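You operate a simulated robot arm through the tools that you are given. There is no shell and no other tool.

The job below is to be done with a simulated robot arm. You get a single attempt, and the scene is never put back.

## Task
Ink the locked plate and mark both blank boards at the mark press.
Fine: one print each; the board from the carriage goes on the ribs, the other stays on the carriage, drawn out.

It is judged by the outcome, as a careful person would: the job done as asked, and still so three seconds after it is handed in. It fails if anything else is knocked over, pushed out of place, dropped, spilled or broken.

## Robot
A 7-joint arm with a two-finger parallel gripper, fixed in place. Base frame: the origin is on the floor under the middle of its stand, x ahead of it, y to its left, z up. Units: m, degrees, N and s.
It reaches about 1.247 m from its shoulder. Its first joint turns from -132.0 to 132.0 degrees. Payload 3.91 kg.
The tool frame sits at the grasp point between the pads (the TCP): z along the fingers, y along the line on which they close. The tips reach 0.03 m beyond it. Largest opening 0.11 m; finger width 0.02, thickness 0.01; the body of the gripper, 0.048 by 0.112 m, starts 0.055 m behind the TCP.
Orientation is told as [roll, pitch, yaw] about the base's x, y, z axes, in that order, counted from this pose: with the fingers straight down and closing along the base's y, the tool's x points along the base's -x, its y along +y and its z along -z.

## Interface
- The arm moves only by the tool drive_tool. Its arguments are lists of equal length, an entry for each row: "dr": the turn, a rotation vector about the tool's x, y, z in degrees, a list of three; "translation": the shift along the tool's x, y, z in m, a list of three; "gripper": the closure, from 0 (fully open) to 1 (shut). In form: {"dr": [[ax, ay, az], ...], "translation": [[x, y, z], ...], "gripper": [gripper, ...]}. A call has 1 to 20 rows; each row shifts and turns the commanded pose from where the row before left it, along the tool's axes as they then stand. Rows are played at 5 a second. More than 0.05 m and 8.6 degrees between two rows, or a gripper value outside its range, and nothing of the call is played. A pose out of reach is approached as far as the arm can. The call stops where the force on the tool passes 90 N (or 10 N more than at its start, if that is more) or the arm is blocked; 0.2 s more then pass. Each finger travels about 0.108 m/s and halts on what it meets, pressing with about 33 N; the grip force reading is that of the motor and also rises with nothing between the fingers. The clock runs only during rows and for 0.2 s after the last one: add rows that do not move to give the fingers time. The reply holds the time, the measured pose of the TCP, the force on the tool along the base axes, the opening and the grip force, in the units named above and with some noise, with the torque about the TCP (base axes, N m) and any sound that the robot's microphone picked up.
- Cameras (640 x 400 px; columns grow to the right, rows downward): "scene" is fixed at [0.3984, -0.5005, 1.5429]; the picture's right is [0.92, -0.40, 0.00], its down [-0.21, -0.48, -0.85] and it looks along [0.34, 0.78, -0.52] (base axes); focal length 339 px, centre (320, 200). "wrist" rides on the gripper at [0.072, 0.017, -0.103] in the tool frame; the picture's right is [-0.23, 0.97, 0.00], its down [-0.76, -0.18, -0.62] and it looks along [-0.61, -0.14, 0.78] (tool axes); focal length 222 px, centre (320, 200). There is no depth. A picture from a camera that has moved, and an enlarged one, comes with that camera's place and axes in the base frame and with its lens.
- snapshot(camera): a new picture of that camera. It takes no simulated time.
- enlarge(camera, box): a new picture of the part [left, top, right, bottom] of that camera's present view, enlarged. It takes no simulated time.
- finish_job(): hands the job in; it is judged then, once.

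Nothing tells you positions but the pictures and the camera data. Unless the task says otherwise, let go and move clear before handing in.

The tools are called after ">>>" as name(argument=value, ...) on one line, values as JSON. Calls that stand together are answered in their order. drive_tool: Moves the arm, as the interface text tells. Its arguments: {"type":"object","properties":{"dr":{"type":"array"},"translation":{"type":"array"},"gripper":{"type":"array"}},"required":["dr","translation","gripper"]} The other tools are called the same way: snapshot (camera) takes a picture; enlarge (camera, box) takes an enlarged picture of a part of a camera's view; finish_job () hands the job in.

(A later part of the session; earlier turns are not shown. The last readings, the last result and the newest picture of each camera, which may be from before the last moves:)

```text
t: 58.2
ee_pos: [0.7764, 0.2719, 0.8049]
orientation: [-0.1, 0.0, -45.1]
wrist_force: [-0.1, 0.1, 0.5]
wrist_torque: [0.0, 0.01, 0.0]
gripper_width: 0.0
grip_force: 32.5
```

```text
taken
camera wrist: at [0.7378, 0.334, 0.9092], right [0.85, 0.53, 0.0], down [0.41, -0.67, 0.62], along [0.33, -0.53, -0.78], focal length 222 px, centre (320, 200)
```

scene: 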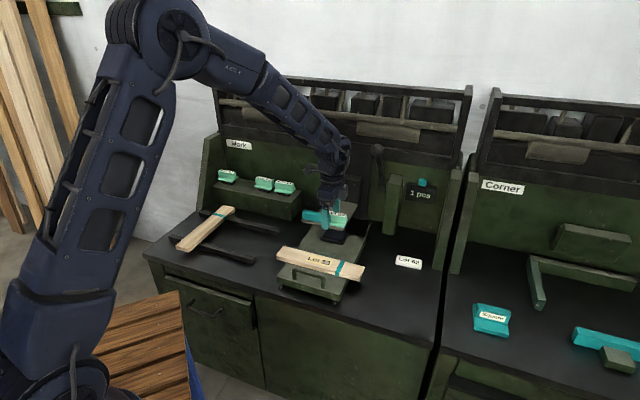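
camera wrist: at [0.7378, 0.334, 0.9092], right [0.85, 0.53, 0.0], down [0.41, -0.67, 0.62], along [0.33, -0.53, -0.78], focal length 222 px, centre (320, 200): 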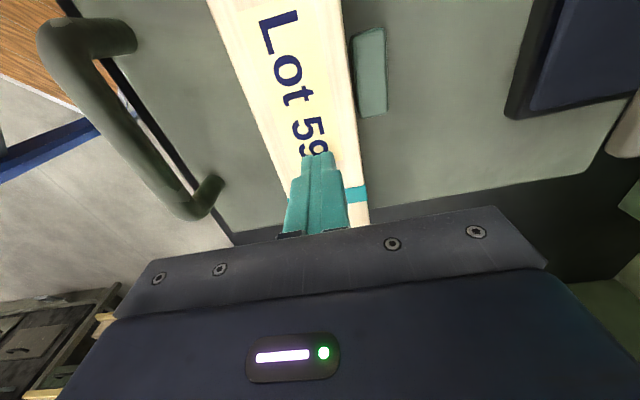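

The fingers closed just above the board without touching it; re-triangulating puts the board top at z ≈ 0.772 and the carriage top near 0.75. I'll reopen, shift back 3 mm, and go lower.

>>> drive_tool(dr=[[0, 0, 0], [0, 0, 0], [0, 0, 0], [0, 0, 0], [0, 0, 0], [0, 0, 0]], translation=[[0, 0, -0.004], [0, 0, 0], [0, -0.003, 0], [0, 0, 0.012], [0, 0, 0.008], [0, 0, 0]], gripper=[0.5, 0.227, 0.227, 0.227, 0.227, 0.227])

>>> snapshot(camera="wrist")

>>> enlarge(camera="scene", box=[290, 215, 370, 275])

```text
t: 59.6
ee_pos: [0.7736, 0.2695, 0.7884]
orientation: [-0.1, 0.1, -45.2]
wrist_force: [0.3, -0.2, -0.3]
wrist_torque: [-0.02, 0.03, 0.01]
gripper_width: 0.0854
grip_force: 0.1
```

```text
taken
camera wrist: at [0.7355, 0.3321, 0.8928], right [0.85, 0.53, 0.0], down [0.41, -0.67, 0.62], along [0.33, -0.53, -0.78], focal length 222 px, centre (320, 200)
```

wrist: 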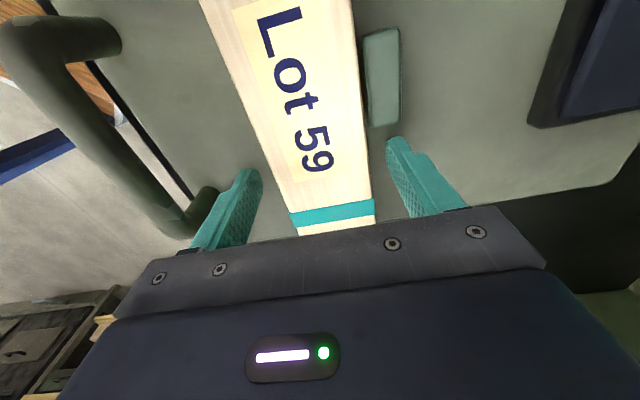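

```text
6.67 times, centred on (330, 245) of scene
camera zoom: at [0.3984, -0.5005, 1.5429], right [0.92, -0.4, 0.0], down [-0.21, -0.48, -0.85], along [0.34, 0.78, -0.52], focal length 2262 px, centre (253, -100)
```

zoom: 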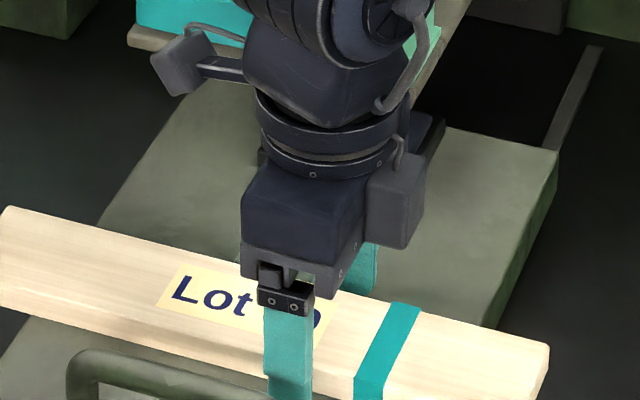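

The tips are now about 14 mm below the board's top face. I'll close on it.

>>> drive_tool(dr=[[0, 0, 0], [0, 0, 0], [0, 0, 0], [0, 0, 0]], translation=[[0, 0, 0], [0, 0, 0], [0, 0, 0], [0, 0, 0]], gripper=[0.4, 0.6, 1, 1])

>>> snapshot(camera="wrist")

```text
t: 60.6
ee_pos: [0.7745, 0.2696, 0.7885]
orientation: [0.0, 0.2, -45.1]
wrist_force: [0.3, -0.3, 0.9]
wrist_torque: [-0.07, 0.0, -0.06]
gripper_width: 0.0594
grip_force: 32.9
```

```text
taken
camera wrist: at [0.7355, 0.3321, 0.8929], right [0.85, 0.53, 0.0], down [0.41, -0.67, 0.62], along [0.33, -0.53, -0.78], focal length 222 px, centre (320, 200)
```

wrist: 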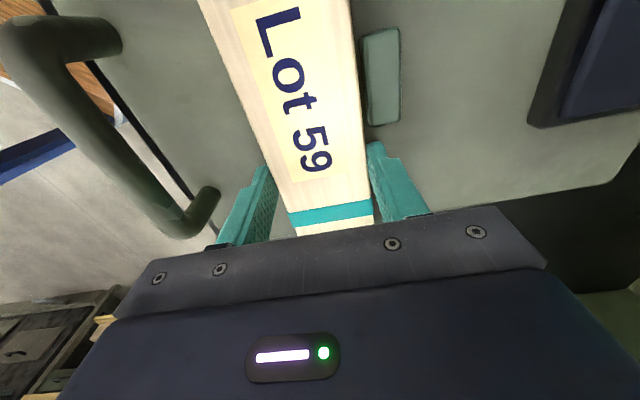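

Gripped: the board is 0.0594 m wide. I'll lift gently.

>>> drive_tool(dr=[[0, 0, 0], [0, 0, 0], [0, 0, 0], [0, 0, 0], [0, 0, 0], [0, 0, 0], [0, 0, 0]], translation=[[0, 0, -0.01], [0, 0, -0.02], [0, 0, -0.03], [0, 0, -0.04], [0, 0, -0.04], [0, 0, -0.04], [0, 0, 0]], gripper=[1, 1, 1, 1, 1, 1, 1])

>>> snapshot(camera="wrist")

>>> snapshot(camera="scene")

```text
t: 62.2
ee_pos: [0.7738, 0.2686, 0.9702]
orientation: [0.0, 0.1, -45.1]
wrist_force: [0.3, 0.6, -0.3]
wrist_torque: [0.02, 0.01, -0.03]
gripper_width: 0.0
grip_force: 32.5
```

```text
taken
camera wrist: at [0.7355, 0.3315, 1.0734], right [0.85, 0.53, 0.0], down [0.41, -0.67, 0.62], along [0.33, -0.53, -0.78], focal length 222 px, centre (320, 200)
```

wrist: 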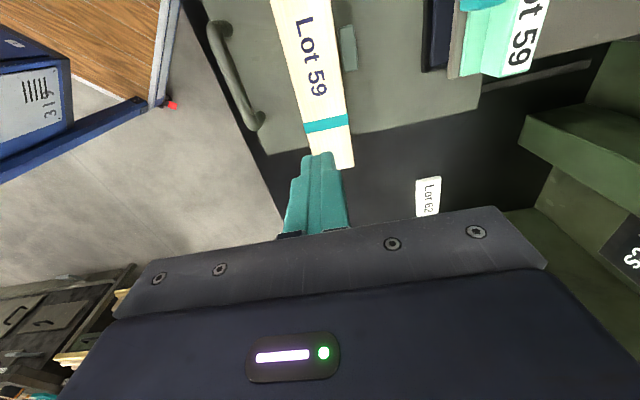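

```text
taken
```

scene: 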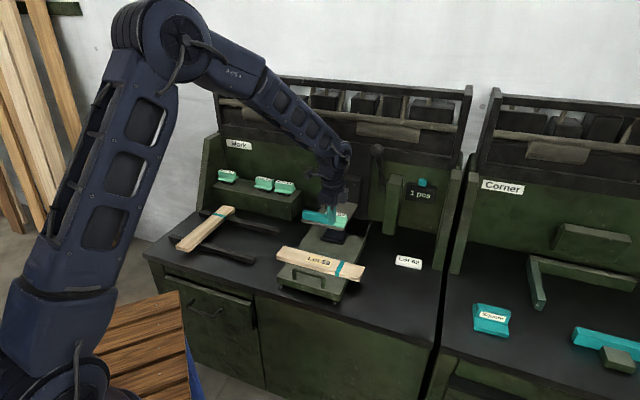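

The shallow grip slipped off and the board stayed on the carriage. I'll check its position before re-gripping deeper.

>>> enlarge(camera="wrist", box=[240, 0, 440, 125])

>>> enlarge(camera="scene", box=[260, 220, 388, 300])

```text
3.20 times, centred on (340, 62) of wrist
camera zoom: at [0.7355, 0.3315, 1.0734], right [0.85, 0.53, 0.0], down [0.41, -0.67, 0.62], along [0.33, -0.53, -0.78], focal length 711 px, centre (256, 640)
```

zoom: 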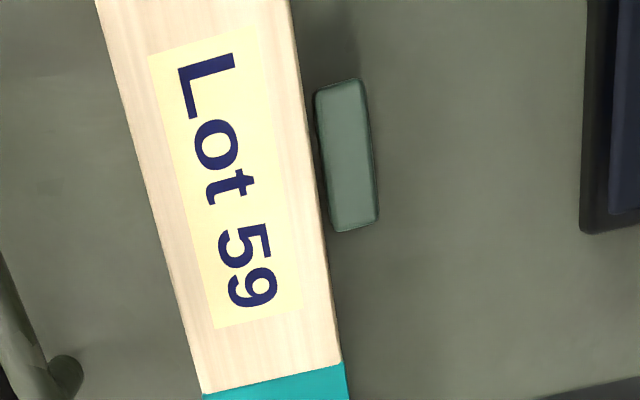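

```text
5.00 times, centred on (324, 260) of scene
camera zoom: at [0.3984, -0.5005, 1.5429], right [0.92, -0.4, 0.0], down [-0.21, -0.48, -0.85], along [0.34, 0.78, -0.52], focal length 1697 px, centre (300, -100)
```

zoom: 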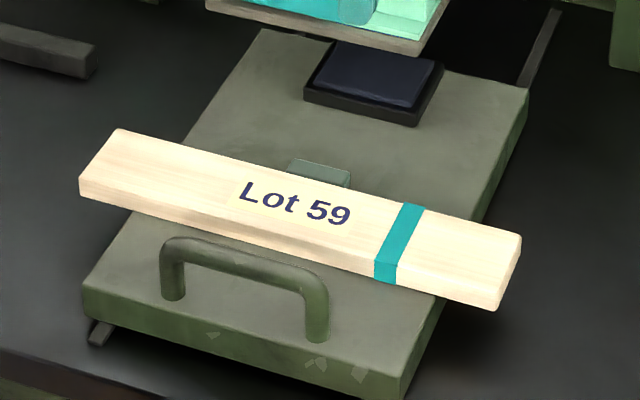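

The board is essentially in place. The board top must be lower than I thought (z ≈ 0.76), so I'll reopen, descend again, and feel for the carriage top.

>>> drive_tool(dr=[[0, 0, 0], [0, 0, 0], [0, 0, 0], [0, 0, 0], [0, 0, 0], [0, 0, 0], [0, 0, 0], [0, 0, 0]], translation=[[0, 0, 0], [0, 0, 0], [0, 0, 0.045], [0, 0, 0.045], [0, 0, 0.045], [0, 0, 0.035], [0, 0, 0.018], [0, 0, 0]], gripper=[0.5, 0.227, 0.227, 0.227, 0.227, 0.227, 0.227, 0.227])

>>> snapshot(camera="wrist")

```text
t: 64.0
ee_pos: [0.7743, 0.2701, 0.7869]
orientation: [0.4, -0.1, -45.1]
wrist_force: [-3.3, 2.2, 72.3]
wrist_torque: [-2.35, 2.46, -0.23]
gripper_width: 0.0851
grip_force: 0.3
```

```text
taken
camera wrist: at [0.7359, 0.3329, 0.8904], right [0.85, 0.53, 0.01], down [0.41, -0.67, 0.62], along [0.33, -0.53, -0.78], focal length 222 px, centre (320, 200)
```

wrist: 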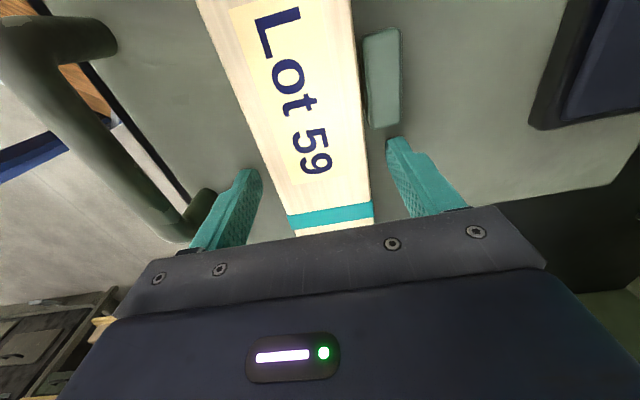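

The front finger touched the carriage top at tip z ≈ 0.757. I'll rise 2 mm, close again, and lift very slowly to see how the grip behaves.

>>> drive_tool(dr=[[0, 0, 0], [0, 0, 0], [0, 0, 0], [0, 0, 0], [0, 0, 0], [0, 0, 0], [0, 0, 0], [0, 0, 0]], translation=[[0, 0.001, -0.006], [0, 0, 0], [0, 0, 0], [0, 0, 0], [0, 0, 0], [0, 0, 0], [0, 0, -0.003], [0, 0, 0]], gripper=[0.227, 0.3, 0.4, 0.5, 0.7, 1, 1, 1])

>>> snapshot(camera="wrist")

>>> enlarge(camera="scene", box=[260, 220, 388, 300])

```text
t: 65.8
ee_pos: [0.7744, 0.2703, 0.7909]
orientation: [0.0, 0.1, -45.1]
wrist_force: [-0.8, 0.0, -1.6]
wrist_torque: [-0.04, -0.02, 0.0]
gripper_width: 0.0593
grip_force: 33.1
```

```text
taken
camera wrist: at [0.7363, 0.3325, 0.895], right [0.85, 0.53, 0.0], down [0.41, -0.67, 0.62], along [0.33, -0.53, -0.78], focal length 222 px, centre (320, 200)
```

wrist: 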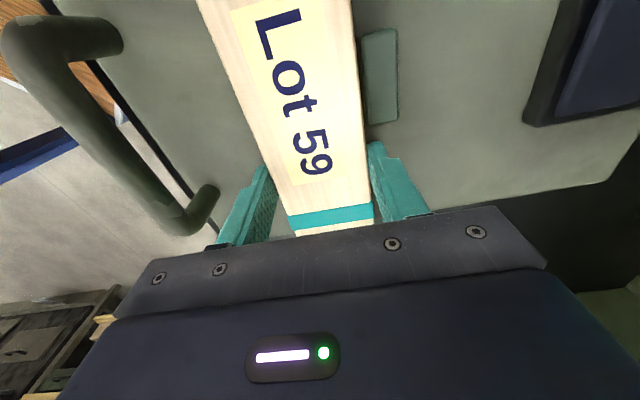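

```text
5.00 times, centred on (324, 260) of scene
camera zoom: at [0.3984, -0.5005, 1.5429], right [0.92, -0.4, 0.0], down [-0.21, -0.48, -0.85], along [0.34, 0.78, -0.52], focal length 1697 px, centre (300, -100)
```

zoom: 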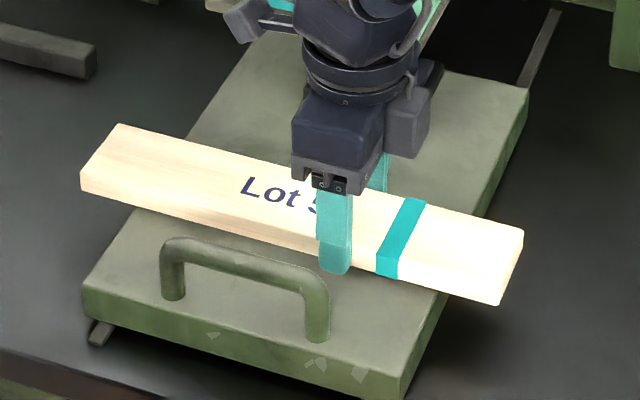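

The board is lifting with the gripper, with about 1.6 N of load. I'll continue slowly.

>>> drive_tool(dr=[[0, 0, 0], [0, 0, 0], [0, 0, 0], [0, 0, 0], [0, 0, 0]], translation=[[0, 0, -0.004], [0, 0, -0.006], [0, 0, -0.008], [0, 0, -0.01], [0, 0, 0]], gripper=[1, 1, 1, 1, 1])

>>> snapshot(camera="wrist")

>>> enlarge(camera="scene", box=[260, 210, 388, 290])

```text
t: 67.0
ee_pos: [0.7747, 0.2701, 0.8179]
orientation: [-0.1, 0.1, -45.1]
wrist_force: [0.6, 0.3, -1.9]
wrist_torque: [-0.04, -0.05, 0.04]
gripper_width: 0.0595
grip_force: 32.7
```

```text
taken
camera wrist: at [0.7359, 0.3321, 0.922], right [0.85, 0.53, 0.0], down [0.41, -0.67, 0.62], along [0.33, -0.53, -0.78], focal length 222 px, centre (320, 200)
```

wrist: 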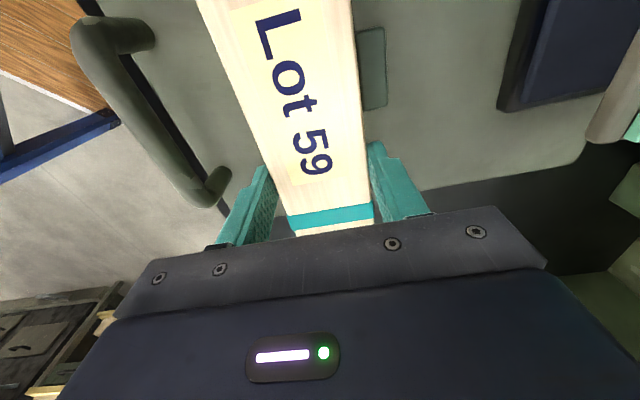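

```text
5.00 times, centred on (324, 250) of scene
camera zoom: at [0.3984, -0.5005, 1.5429], right [0.92, -0.4, 0.0], down [-0.21, -0.48, -0.85], along [0.34, 0.78, -0.52], focal length 1697 px, centre (300, -50)
```

zoom: 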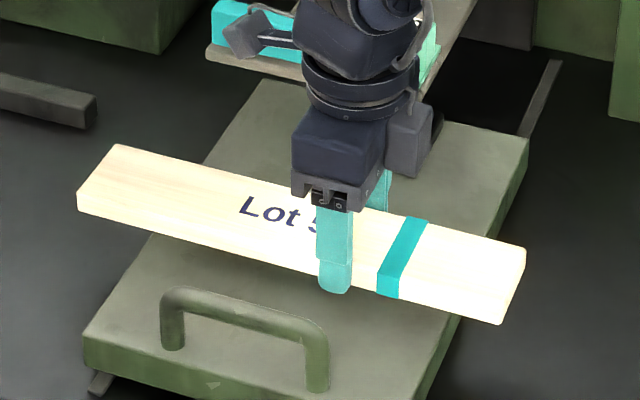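

The board is held level and firmly. I'll zoom in to see how far the fingertips extend relative to the board before carrying it.

>>> enlarge(camera="scene", box=[300, 235, 348, 275])

>>> enlarge(camera="scene", box=[160, 180, 288, 270])

```text
10.00 times, centred on (324, 255) of scene
camera zoom: at [0.3984, -0.5005, 1.5429], right [0.92, -0.4, 0.0], down [-0.21, -0.48, -0.85], along [0.34, 0.78, -0.52], focal length 3394 px, centre (280, -350)
```

zoom: 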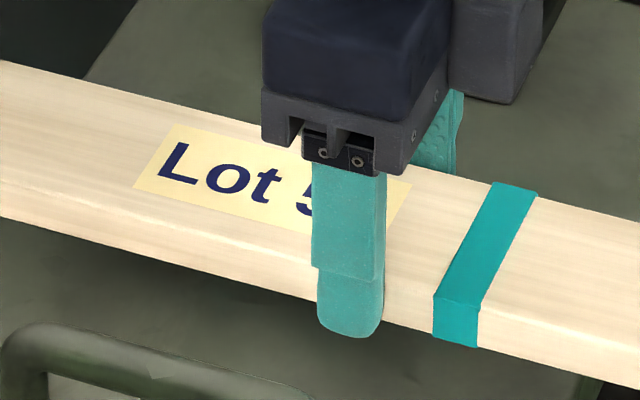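

```text
4.44 times, centred on (224, 225) of scene
camera zoom: at [0.3984, -0.5005, 1.5429], right [0.92, -0.4, 0.0], down [-0.21, -0.48, -0.85], along [0.34, 0.78, -0.52], focal length 1508 px, centre (747, 89)
```

zoom: 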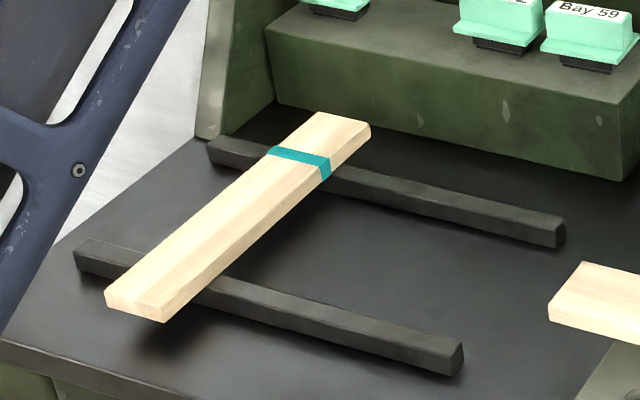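

The tips sit about 3 mm below the board's underside, so it's a deep grip. The ribs are at a ≈ 0.69 and 0.87 with tops near z ≈ 0.745, and there's free room at b ≈ -0.01. I'll lift slowly to z ≈ 0.95.

>>> drive_tool(dr=[[0, 0, 0], [0, 0, 0], [0, 0, 0], [0, 0, 0], [0, 0, 0], [0, 0, 0], [0, 0, 0], [0, 0, 0], [0, 0, 0]], translation=[[0, 0, -0.008], [0, 0, -0.014], [0, 0, -0.02], [0, 0, -0.02], [0, 0, -0.02], [0, 0, -0.02], [0, 0, -0.016], [0, 0, -0.008], [0, 0, 0]], gripper=[1, 1, 1, 1, 1, 1, 1, 1, 1])

>>> snapshot(camera="wrist")

```text
t: 69.0
ee_pos: [0.7752, 0.2702, 0.9436]
orientation: [-0.1, 0.1, -44.9]
wrist_force: [-0.7, 0.4, -0.6]
wrist_torque: [-0.08, -0.04, -0.02]
gripper_width: 0.0598
grip_force: 32.7
```

```text
taken
camera wrist: at [0.7367, 0.3322, 1.048], right [0.85, 0.53, 0.0], down [0.41, -0.67, 0.62], along [0.33, -0.53, -0.78], focal length 222 px, centre (320, 200)
```

wrist: 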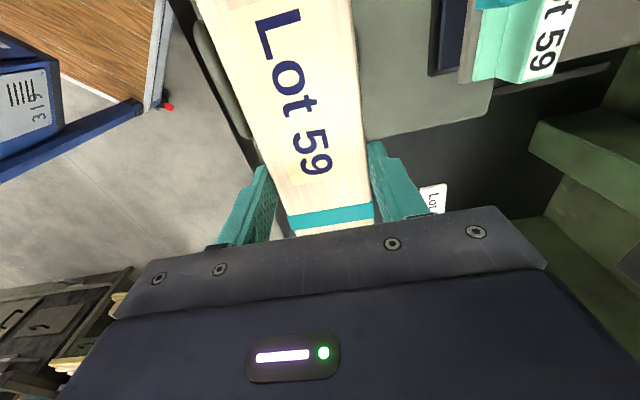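

The hold is stable. Now I'll carry it left (toward -b) with gentle acceleration.

>>> drive_tool(dr=[[0, 0, 0], [0, 0, 0], [0, 0, 0], [0, 0, 0], [0, 0, 0], [0, 0, 0], [0, 0, 0], [0, 0, 0], [0, 0, 0], [0, 0, 0], [0, 0, 0], [0, 0, 0], [0, 0, 0], [0, 0, 0]], translation=[[0.008, 0, 0], [0.015, 0, 0], [0.022, 0, 0], [0.025, 0, 0], [0.025, 0, 0], [0.025, 0, 0], [0.025, 0, 0], [0.025, 0, 0], [0.025, 0, 0], [0.025, 0, 0], [0.022, 0, 0], [0.015, 0, 0], [0.008, 0, 0], [0, 0, 0]], gripper=[1, 1, 1, 1, 1, 1, 1, 1, 1, 1, 1, 1, 1, 1])

>>> snapshot(camera="scene")

```text
t: 72.0
ee_pos: [0.5886, 0.4578, 0.944]
orientation: [0.0, 0.1, -45.1]
wrist_force: [0.7, -0.5, -1.9]
wrist_torque: [-0.02, 0.0, 0.02]
gripper_width: 0.0593
grip_force: 32.8
```

```text
taken
```

scene: 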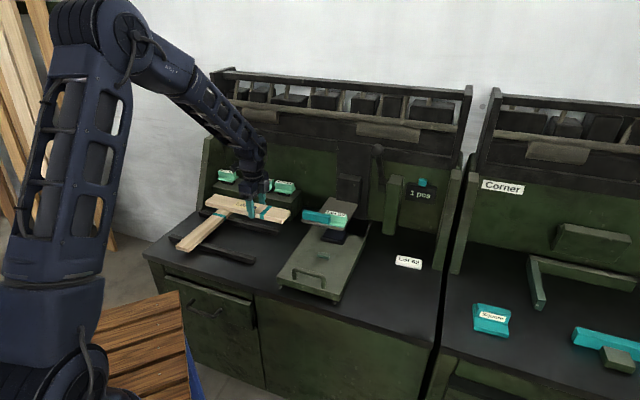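

I'll rotate the board 90° counter-clockwise so it lies along the depth direction, stripe to the rear.

>>> drive_tool(dr=[[0, 0, -2], [0, 0, -4], [0, 0, -6], [0, 0, -6], [0, 0, -6], [0, 0, -6], [0, 0, -6], [0, 0, -6], [0, 0, -6], [0, 0, -6], [0, 0, -6], [0, 0, -6], [0, 0, -6], [0, 0, -6], [0, 0, -6], [0, 0, -4], [0, 0, -2], [0, 0, 0]], translation=[[0, 0, 0], [0, 0, 0], [0, 0, 0], [0, 0, 0], [0, 0, 0], [0, 0, 0], [0, 0, 0], [0, 0, 0], [0, 0, 0], [0, 0, 0], [0, 0, 0], [0, 0, 0], [0, 0, 0], [0, 0, 0], [0, 0, 0], [0, 0, 0], [0, 0, 0], [0, 0, 0]], gripper=[1, 1, 1, 1, 1, 1, 1, 1, 1, 1, 1, 1, 1, 1, 1, 1, 1, 1])

>>> snapshot(camera="scene")

>>> snapshot(camera="wrist")

```text
t: 75.8
ee_pos: [0.5879, 0.4578, 0.9452]
orientation: [0.0, 0.0, 44.9]
wrist_force: [0.4, 0.2, -1.1]
wrist_torque: [0.02, -0.02, -0.03]
gripper_width: 0.0594
grip_force: 33.5
```

```text
taken
```

scene: 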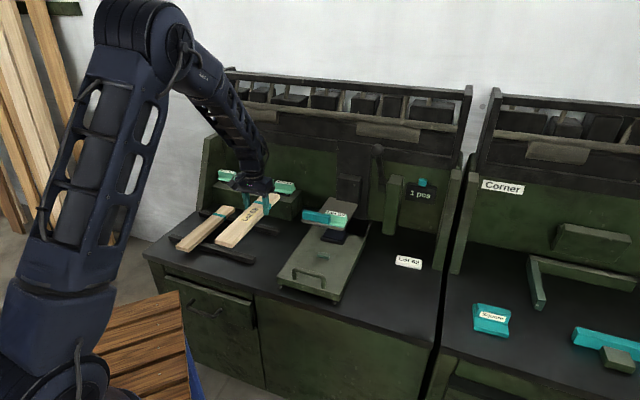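

```text
taken
camera wrist: at [0.5251, 0.4177, 1.0486], right [-0.53, 0.85, 0.0], down [0.67, 0.41, 0.62], along [0.53, 0.33, -0.78], focal length 222 px, centre (320, 200)
```

wrist: 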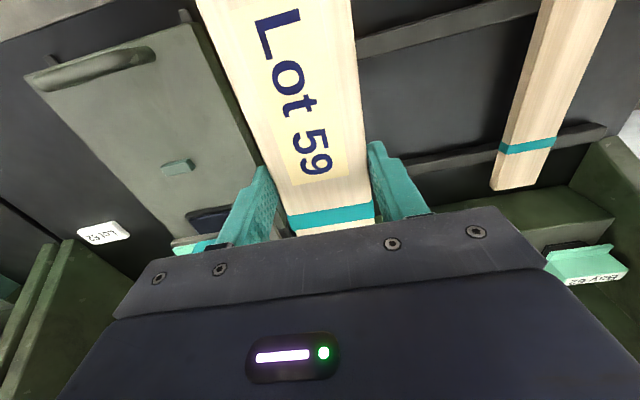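

>>> enlarge(camera="wrist", box=[340, 0, 640, 200])

>>> enlarge(camera="scene", box=[160, 170, 320, 280])

```text
2.00 times, centred on (490, 100) of wrist
camera zoom: at [0.5251, 0.4177, 1.0486], right [-0.53, 0.85, 0.0], down [0.67, 0.41, 0.62], along [0.53, 0.33, -0.78], focal length 444 px, centre (-20, 400)
```

zoom: 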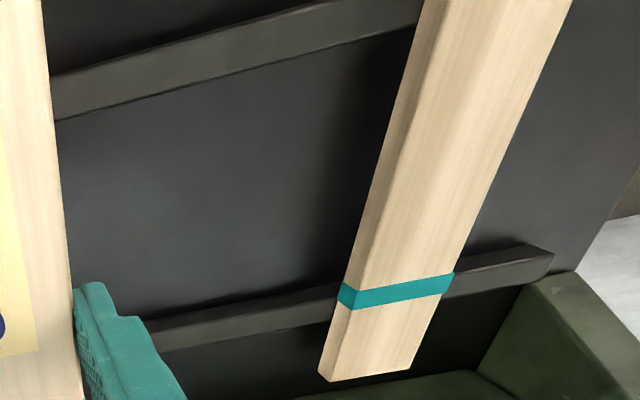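

```text
3.64 times, centred on (240, 225) of scene
camera zoom: at [0.3984, -0.5005, 1.5429], right [0.92, -0.4, 0.0], down [-0.21, -0.48, -0.85], along [0.34, 0.78, -0.52], focal length 1234 px, centre (611, 109)
```

zoom: 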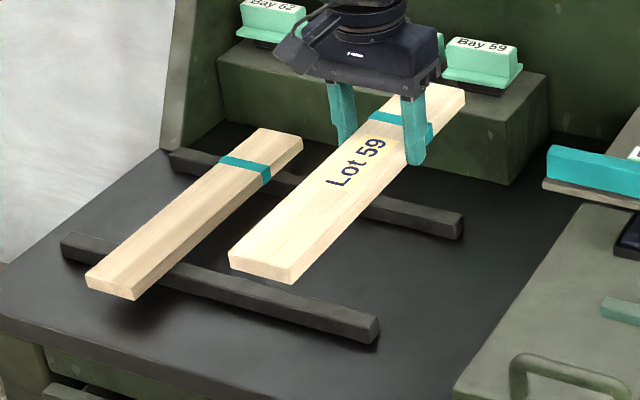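

The ribs span a ≈ 0.69–0.71 and ≈ 0.87–0.89. I'll move the board over them (centre a ≈ 0.785, b ≈ -0.005) and lower to just above.

>>> drive_tool(dr=[[0, 0, 0], [0, 0, 0], [0, 0, 0], [0, 0, 0], [0, 0, 0], [0, 0, 0], [0, 0, 0], [0, 0, 0], [0, 0, 0], [0, 0, 0], [0, 0, 0], [0, 0, 0], [0, 0, 0], [0, 0, 0]], translation=[[-0.007, 0.008, 0], [-0.0143, 0.0162, 0], [-0.0143, 0.0162, 0], [-0.0143, 0.0162, 0], [-0.0143, 0.0162, 0], [-0.0143, 0.0162, 0], [-0.007, 0.008, 0], [0, 0, 0.01], [0, 0, 0.025], [0, 0, 0.03], [0, 0, 0.03], [0, 0, 0.025], [0, 0, 0.02], [0, 0, 0]], gripper=[1, 1, 1, 1, 1, 1, 1, 1, 1, 1, 1, 1, 1, 1])

>>> snapshot(camera="wrist")

>>> enlarge(camera="scene", box=[160, 170, 320, 280])

```text
t: 78.8
ee_pos: [0.5802, 0.5877, 0.8043]
orientation: [0.0, 0.0, 45.0]
wrist_force: [-0.3, -0.5, -1.1]
wrist_torque: [0.02, -0.09, -0.02]
gripper_width: 0.0594
grip_force: 32.8
```

```text
taken
camera wrist: at [0.5175, 0.5474, 0.9083], right [-0.53, 0.85, 0.0], down [0.67, 0.41, 0.62], along [0.53, 0.33, -0.78], focal length 222 px, centre (320, 200)
```

wrist: 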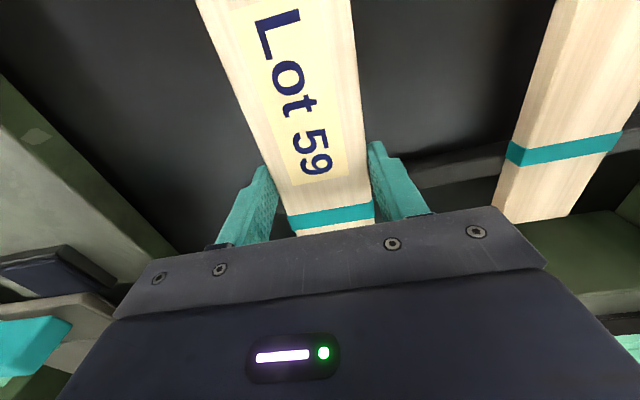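

```text
3.64 times, centred on (240, 225) of scene
camera zoom: at [0.3984, -0.5005, 1.5429], right [0.92, -0.4, 0.0], down [-0.21, -0.48, -0.85], along [0.34, 0.78, -0.52], focal length 1234 px, centre (611, 109)
```

zoom: 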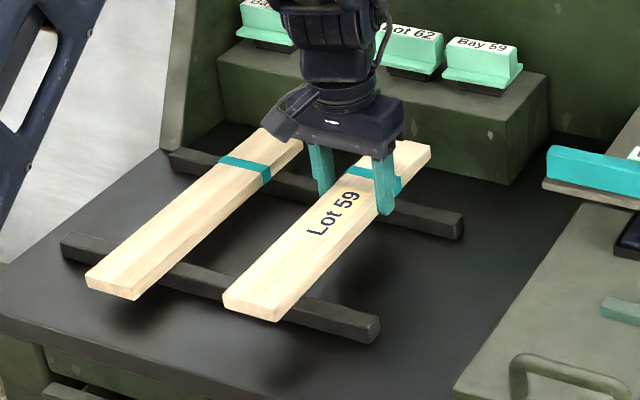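

The board is poised parallel above the ribs. I'll lower in small steps until contact.

>>> drive_tool(dr=[[0, 0, 0], [0, 0, 0], [0, 0, 0], [0, 0, 0]], translation=[[0, 0, 0.008], [0, 0, 0.006], [0, 0, 0.006], [0, 0, 0]], gripper=[1, 1, 1, 1])

>>> enlarge(camera="scene", box=[180, 180, 300, 270])

```text
t: 79.8
ee_pos: [0.5807, 0.5885, 0.7848]
orientation: [0.1, 0.0, 44.9]
wrist_force: [-0.6, 0.2, -2.0]
wrist_torque: [0.05, -0.06, 0.01]
gripper_width: 0.0597
grip_force: 32.7
```

```text
4.44 times, centred on (240, 225) of scene
camera zoom: at [0.3984, -0.5005, 1.5429], right [0.92, -0.4, 0.0], down [-0.21, -0.48, -0.85], along [0.34, 0.78, -0.52], focal length 1508 px, centre (676, 89)
```

zoom: 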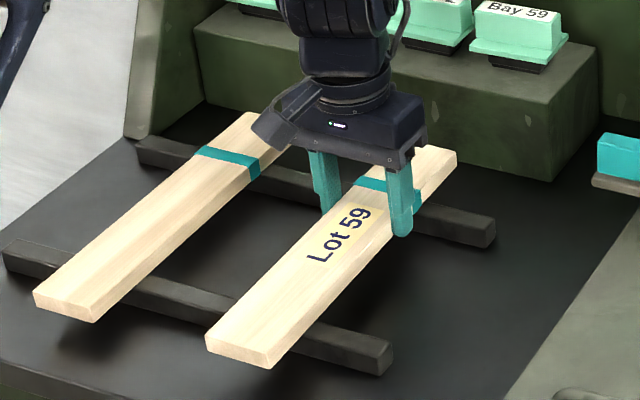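

>>> drive_tool(dr=[[0, 0, 0], [0, 0, 0], [0, 0, 0]], translation=[[0, 0, 0.004], [0, 0, 0.004], [0, 0, 0]], gripper=[1, 1, 1])

>>> enlarge(camera="scene", box=[180, 180, 300, 270])

```text
t: 80.6
ee_pos: [0.5795, 0.5885, 0.7768]
orientation: [0.1, 0.0, 45.0]
wrist_force: [-0.7, 0.5, -1.6]
wrist_torque: [0.02, -0.01, 0.0]
gripper_width: 0.0591
grip_force: 32.9
```

```text
4.44 times, centred on (240, 225) of scene
camera zoom: at [0.3984, -0.5005, 1.5429], right [0.92, -0.4, 0.0], down [-0.21, -0.48, -0.85], along [0.34, 0.78, -0.52], focal length 1508 px, centre (676, 89)
```

zoom: 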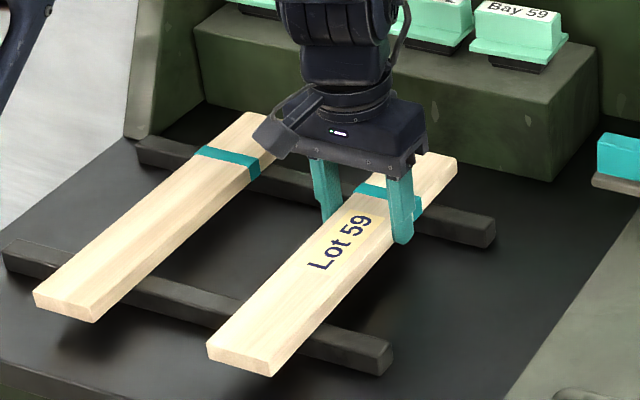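

I see no contact yet, so I'll continue lowering.

>>> drive_tool(dr=[[0, 0, 0], [0, 0, 0], [0, 0, 0]], translation=[[0, 0, 0.003], [0, 0, 0.003], [0, 0, 0]], gripper=[1, 1, 1])

>>> enlarge(camera="scene", box=[180, 180, 300, 270])

```text
t: 81.4
ee_pos: [0.5798, 0.5867, 0.7726]
orientation: [0.1, 0.1, 44.8]
wrist_force: [-1.6, -2.9, 16.4]
wrist_torque: [-0.64, 0.17, 0.03]
gripper_width: 0.0594
grip_force: 33.0
```

```text
4.44 times, centred on (240, 225) of scene
camera zoom: at [0.3984, -0.5005, 1.5429], right [0.92, -0.4, 0.0], down [-0.21, -0.48, -0.85], along [0.34, 0.78, -0.52], focal length 1508 px, centre (676, 89)
```

zoom: 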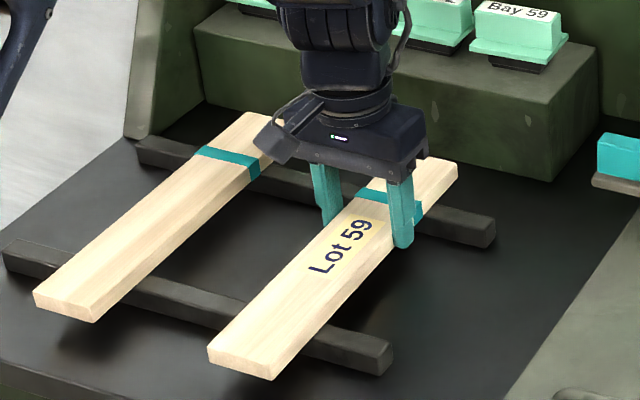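

The board is resting on both ribs, with about 16 N of contact. I'll ease off 2 mm and open.

>>> drive_tool(dr=[[0, 0, 0], [0, 0, 0], [0, 0, 0], [0, 0, 0]], translation=[[0, 0, -0.0015], [0, 0, 0], [0, 0, 0], [0, 0, 0]], gripper=[1, 0.4, 0.2, 0.2])

>>> snapshot(camera="wrist")

>>> enlarge(camera="scene", box=[180, 180, 300, 270])

```text
t: 82.4
ee_pos: [0.5809, 0.5864, 0.7721]
orientation: [0.1, 0.0, 44.9]
wrist_force: [-0.3, 0.1, -1.2]
wrist_torque: [0.0, -0.02, 0.0]
gripper_width: 0.0879
grip_force: 0.0
```

```text
taken
camera wrist: at [0.5173, 0.5471, 0.8767], right [-0.53, 0.85, 0.0], down [0.67, 0.41, 0.62], along [0.53, 0.33, -0.78], focal length 222 px, centre (320, 200)
```

wrist: 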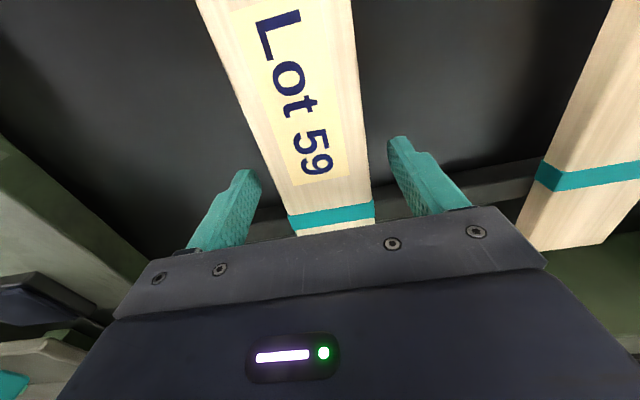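

```text
4.44 times, centred on (240, 225) of scene
camera zoom: at [0.3984, -0.5005, 1.5429], right [0.92, -0.4, 0.0], down [-0.21, -0.48, -0.85], along [0.34, 0.78, -0.52], focal length 1508 px, centre (676, 89)
```

zoom: 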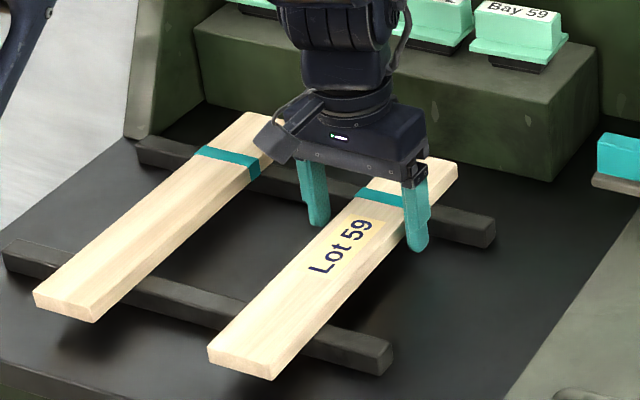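

Board 1 rests on the ribs. I'll rise and move over board 2 (b ≈ -0.172).

>>> drive_tool(dr=[[0, 0, 0], [0, 0, 0], [0, 0, 0], [0, 0, 0], [0, 0, 0], [0, 0, 0], [0, 0, 0], [0, 0, 0], [0, 0, 0]], translation=[[0, 0, -0.02], [0, 0, -0.04], [0, 0, -0.045], [0, 0, -0.045], [0, 0.042, 0], [0, 0.042, 0], [0, 0.042, 0], [0, 0.042, 0], [0, 0, 0]], gripper=[0.2, 0.2, 0.2, 0.2, 0.2, 0.2, 0.2, 0.2, 0.2])

>>> snapshot(camera="wrist")

>>> enlarge(camera="scene", box=[160, 170, 320, 280])

```text
t: 84.4
ee_pos: [0.4621, 0.7066, 0.9227]
orientation: [0.0, 0.0, 44.9]
wrist_force: [-0.4, -0.3, -0.5]
wrist_torque: [0.03, 0.0, -0.01]
gripper_width: 0.0879
grip_force: 0.1
```

```text
taken
camera wrist: at [0.3983, 0.6671, 1.0278], right [-0.53, 0.85, 0.0], down [0.67, 0.41, 0.62], along [0.53, 0.33, -0.78], focal length 222 px, centre (320, 200)
```

wrist: 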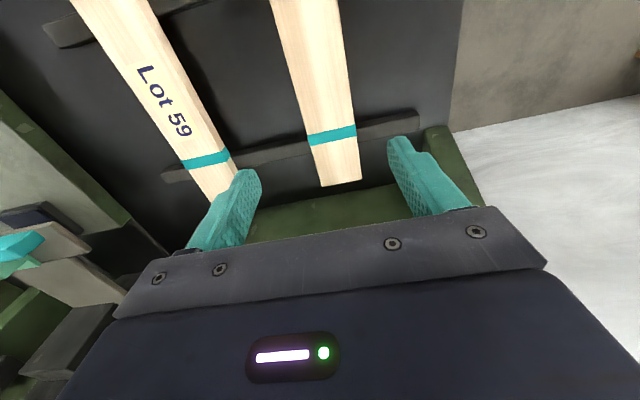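

```text
3.64 times, centred on (240, 225) of scene
camera zoom: at [0.3984, -0.5005, 1.5429], right [0.92, -0.4, 0.0], down [-0.21, -0.48, -0.85], along [0.34, 0.78, -0.52], focal length 1234 px, centre (611, 109)
```

zoom: 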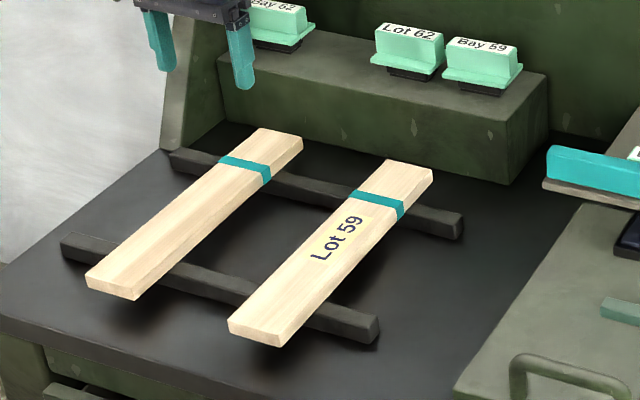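

Both boards sit neatly on the ribs. Board 2 is at b ≈ -0.180, so I'll align (grip point a ≈ 0.822) and descend.

>>> drive_tool(dr=[[0, 0, 0], [0, 0, 0], [0, 0, 0], [0, 0, 0], [0, 0, 0], [0, 0, 0]], translation=[[0.0044, 0.0072, 0.02], [0, 0, 0.04], [0, 0, 0.04], [0, 0, 0.03], [0, 0, 0.012], [0, 0, 0]], gripper=[0.2, 0.2, 0.2, 0.2, 0.2, 0.2])

>>> snapshot(camera="wrist")

>>> enlarge(camera="scene", box=[160, 170, 288, 260])

```text
t: 85.8
ee_pos: [0.4534, 0.7088, 0.781]
orientation: [0.2, -0.1, 44.9]
wrist_force: [-0.3, -0.1, 0.0]
wrist_torque: [-0.02, 0.0, 0.02]
gripper_width: 0.0881
grip_force: 0.0
```

```text
taken
camera wrist: at [0.3903, 0.6686, 0.8846], right [-0.53, 0.85, 0.0], down [0.67, 0.41, 0.62], along [0.53, 0.33, -0.78], focal length 222 px, centre (320, 200)
```

wrist: 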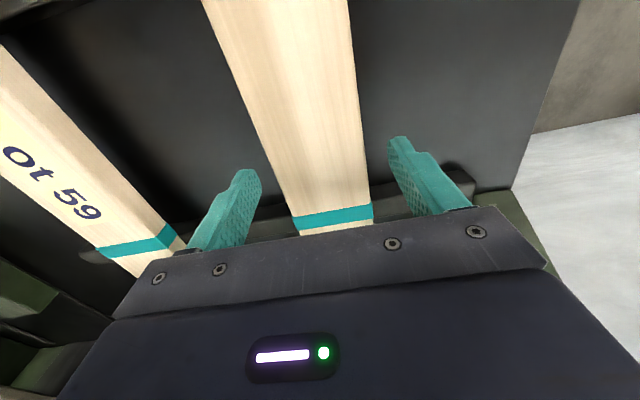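

```text
4.44 times, centred on (224, 215) of scene
camera zoom: at [0.3984, -0.5005, 1.5429], right [0.92, -0.4, 0.0], down [-0.21, -0.48, -0.85], along [0.34, 0.78, -0.52], focal length 1508 px, centre (747, 133)
```

zoom: 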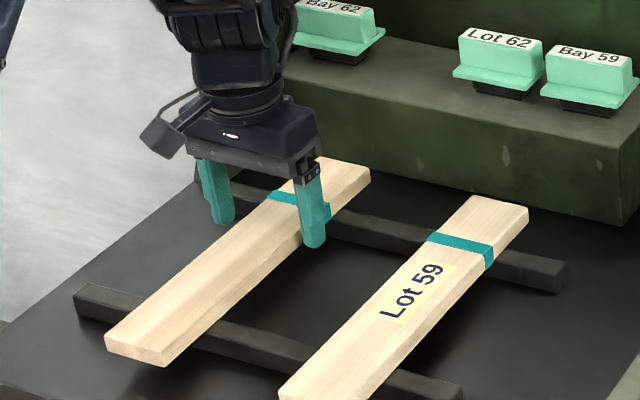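

Well centred. I'll lower 6 mm more and close.

>>> drive_tool(dr=[[0, 0, 0], [0, 0, 0], [0, 0, 0], [0, 0, 0], [0, 0, 0], [0, 0, 0]], translation=[[0, 0, 0.006], [0, 0, 0], [0, 0, 0], [0, 0, 0], [0, 0, 0], [0, 0, 0]], gripper=[0.2, 0.3, 0.4, 0.6, 1, 1])

>>> snapshot(camera="wrist")

```text
t: 87.2
ee_pos: [0.453, 0.7086, 0.7755]
orientation: [0.1, 0.0, 44.9]
wrist_force: [0.7, 0.5, -0.3]
wrist_torque: [0.0, -0.09, -0.03]
gripper_width: 0.0594
grip_force: 33.1
```

```text
taken
camera wrist: at [0.3904, 0.6685, 0.8787], right [-0.53, 0.85, 0.0], down [0.67, 0.41, 0.62], along [0.53, 0.33, -0.78], focal length 222 px, centre (320, 200)
```

wrist: 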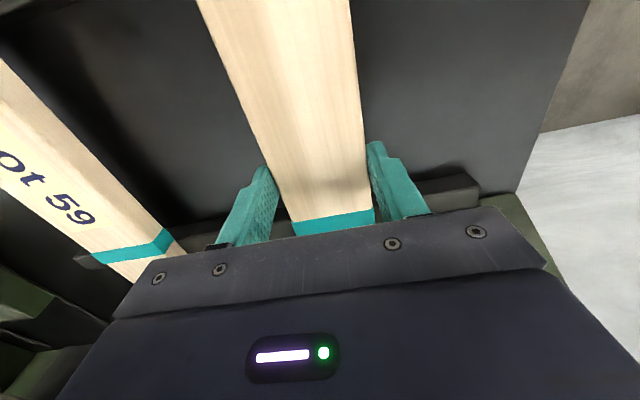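

Gripped at 0.0594 m. I'll lift slowly.

>>> drive_tool(dr=[[0, 0, 0], [0, 0, 0], [0, 0, 0], [0, 0, 0], [0, 0, 0], [0, 0, 0], [0, 0, 0], [0, 0, 0], [0, 0, 0], [0, 0, 0], [0, 0, 0], [0, 0, 0], [0, 0, 0]], translation=[[0, 0, -0.003], [0, 0, -0.004], [0, 0, -0.006], [0, 0, -0.01], [0, 0, -0.014], [0, 0, -0.02], [0, 0, -0.02], [0, 0, -0.02], [0, 0, -0.02], [0, 0, -0.02], [0, 0, -0.02], [0, 0, -0.013], [0, 0, 0]], gripper=[1, 1, 1, 1, 1, 1, 1, 1, 1, 1, 1, 1, 1])

>>> snapshot(camera="wrist")

>>> snapshot(camera="scene")

```text
t: 90.0
ee_pos: [0.4529, 0.7074, 0.9446]
orientation: [0.1, 0.1, 44.9]
wrist_force: [-0.8, 0.0, -1.2]
wrist_torque: [0.04, -0.05, -0.02]
gripper_width: 0.0594
grip_force: 33.4
```

```text
taken
camera wrist: at [0.3905, 0.6674, 1.0487], right [-0.53, 0.85, 0.0], down [0.67, 0.41, 0.62], along [0.53, 0.33, -0.78], focal length 222 px, centre (320, 200)
```

wrist: 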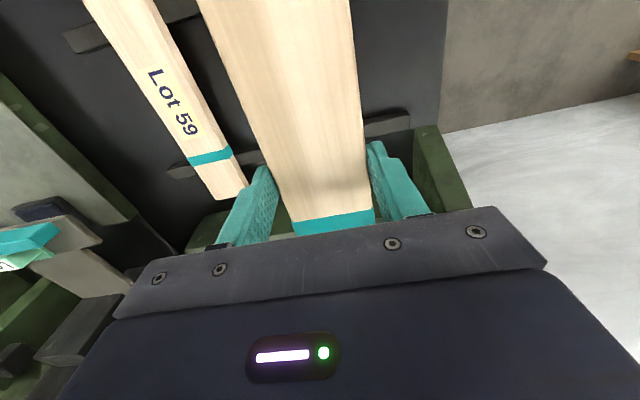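

```text
taken
```

scene: 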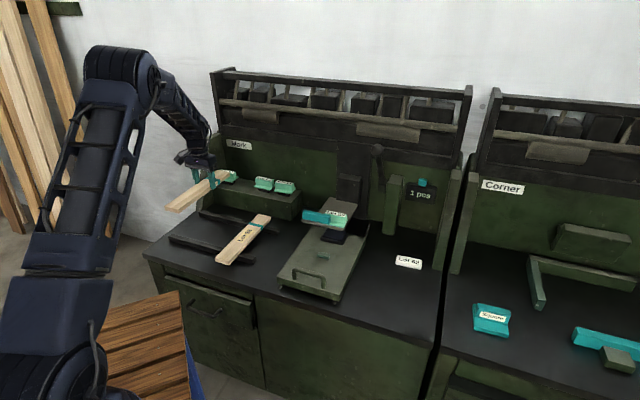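

Stable. I'll carry it to the right and outward, to a ≈ 0.735, b ≈ 0.08.

>>> drive_tool(dr=[[0, 0, 0], [0, 0, 0], [0, 0, 0], [0, 0, 0], [0, 0, 0], [0, 0, 0], [0, 0, 0], [0, 0, 0], [0, 0, 0], [0, 0, 0], [0, 0, 0], [0, 0, 0], [0, 0, 0], [0, 0, 0]], translation=[[0.003, -0.008, 0], [0.005, -0.015, 0], [0.008, -0.023, 0], [0.008, -0.025, 0], [0.008, -0.025, 0], [0.008, -0.025, 0], [0.008, -0.025, 0], [0.008, -0.025, 0], [0.008, -0.025, 0], [0.008, -0.023, 0], [0.006, -0.018, 0], [0.005, -0.013, 0], [0.003, -0.008, 0], [0, 0, 0]], gripper=[1, 1, 1, 1, 1, 1, 1, 1, 1, 1, 1, 1, 1, 1])

>>> drive_tool(dr=[[0, 0, 2], [0, 0, 4], [0, 0, 6], [0, 0, 6], [0, 0, 6], [0, 0, 6], [0, 0, 6], [0, 0, 6], [0, 0, 6], [0, 0, 6], [0, 0, 6], [0, 0, 6], [0, 0, 6], [0, 0, 6], [0, 0, 6], [0, 0, 4], [0, 0, 2], [0, 0, 0]], translation=[[0, 0, 0], [0, 0, 0], [0, 0, 0], [0, 0, 0], [0, 0, 0], [0, 0, 0], [0, 0, 0], [0, 0, 0], [0, 0, 0], [0, 0, 0], [0, 0, 0], [0, 0, 0], [0, 0, 0], [0, 0, 0], [0, 0, 0], [0, 0, 0], [0, 0, 0], [0, 0, 0]], gripper=[1, 1, 1, 1, 1, 1, 1, 1, 1, 1, 1, 1, 1, 1, 1, 1, 1, 1])

>>> snapshot(camera="scene")

>>> snapshot(camera="wrist")

```text
t: 93.0
ee_pos: [0.5728, 0.4643, 0.9426]
orientation: [0.2, 0.1, 44.9]
wrist_force: [0.2, 0.2, -2.0]
wrist_torque: [0.03, -0.04, 0.0]
gripper_width: 0.0594
grip_force: 33.4
```

```text
t: 96.8
ee_pos: [0.5741, 0.4635, 0.9447]
orientation: [-0.1, 0.1, -45.2]
wrist_force: [0.0, 0.6, -0.2]
wrist_torque: [-0.01, -0.02, -0.03]
gripper_width: 0.0597
grip_force: 32.6
```

```text
taken
```

scene: 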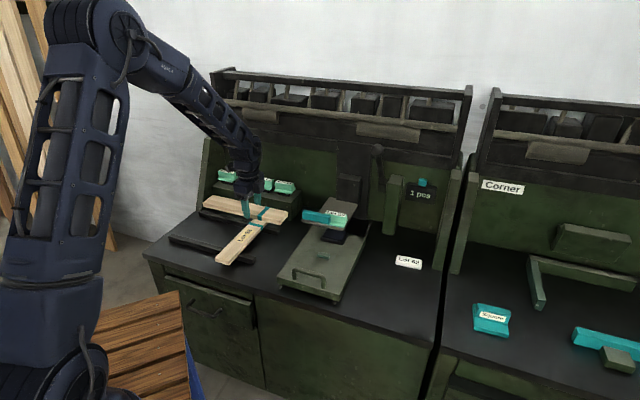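

```text
taken
camera wrist: at [0.5361, 0.5269, 1.0482], right [0.85, 0.53, 0.0], down [0.41, -0.67, 0.62], along [0.33, -0.53, -0.78], focal length 222 px, centre (320, 200)
```

wrist: 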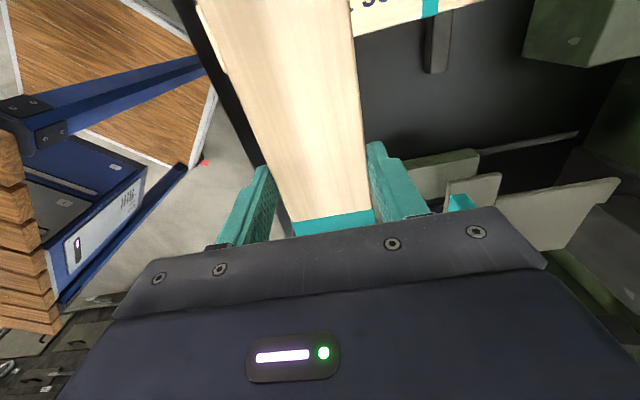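

Board 2 is now oriented along the carriage, stripe to the right. I'll carry it over the carriage.

>>> drive_tool(dr=[[0, 0, -0.1], [0, 0, -0.1], [0, 0, 0], [0, 0, 0], [0, 0, 0], [0, 0, 0], [0, 0, 0], [0, 0, 0], [0, 0, 0], [0, 0, 0], [0, 0, 0], [0, 0, 0], [0, 0, 0], [0, 0, 0], [0, 0, 0], [0, 0, 0]], translation=[[-0.008, -0.001, 0], [-0.015, -0.001, 0], [-0.022, -0.001, 0], [-0.025, -0.001, 0], [-0.025, -0.001, 0], [-0.025, 0, 0], [-0.025, 0, 0], [-0.025, 0, 0], [-0.025, 0, 0], [-0.025, 0, 0], [-0.022, 0, 0], [-0.015, 0, 0], [-0.01, 0, 0], [-0.008, 0, 0], [-0.004, 0, 0], [0, 0, 0]], gripper=[1, 1, 1, 1, 1, 1, 1, 1, 1, 1, 1, 1, 1, 1, 1, 1])

>>> snapshot(camera="wrist")

>>> enlarge(camera="scene", box=[230, 170, 390, 300])

```text
t: 100.2
ee_pos: [0.7685, 0.2636, 0.9427]
orientation: [0.1, 0.1, -44.9]
wrist_force: [0.4, 0.1, -2.5]
wrist_torque: [-0.05, -0.03, -0.02]
gripper_width: 0.0594
grip_force: 32.9
```

```text
taken
camera wrist: at [0.73, 0.3259, 1.0476], right [0.85, 0.53, 0.0], down [0.41, -0.66, 0.62], along [0.33, -0.53, -0.78], focal length 222 px, centre (320, 200)
```

wrist: 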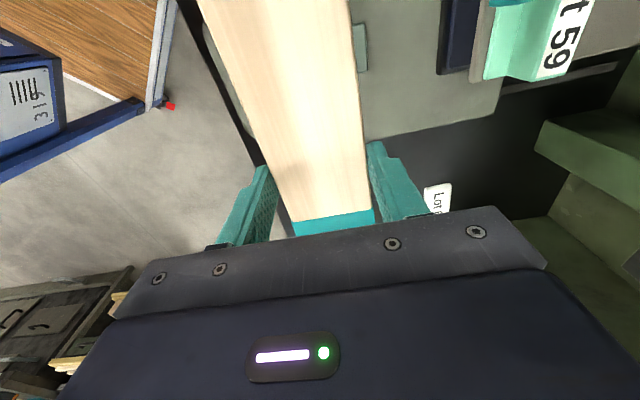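

```text
3.08 times, centred on (310, 235) of scene
camera zoom: at [0.3984, -0.5005, 1.5429], right [0.92, -0.4, 0.0], down [-0.21, -0.48, -0.85], along [0.34, 0.78, -0.52], focal length 1044 px, centre (351, 92)
```

zoom: 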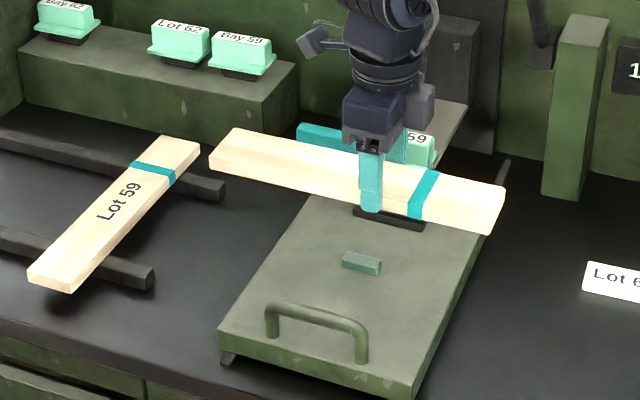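

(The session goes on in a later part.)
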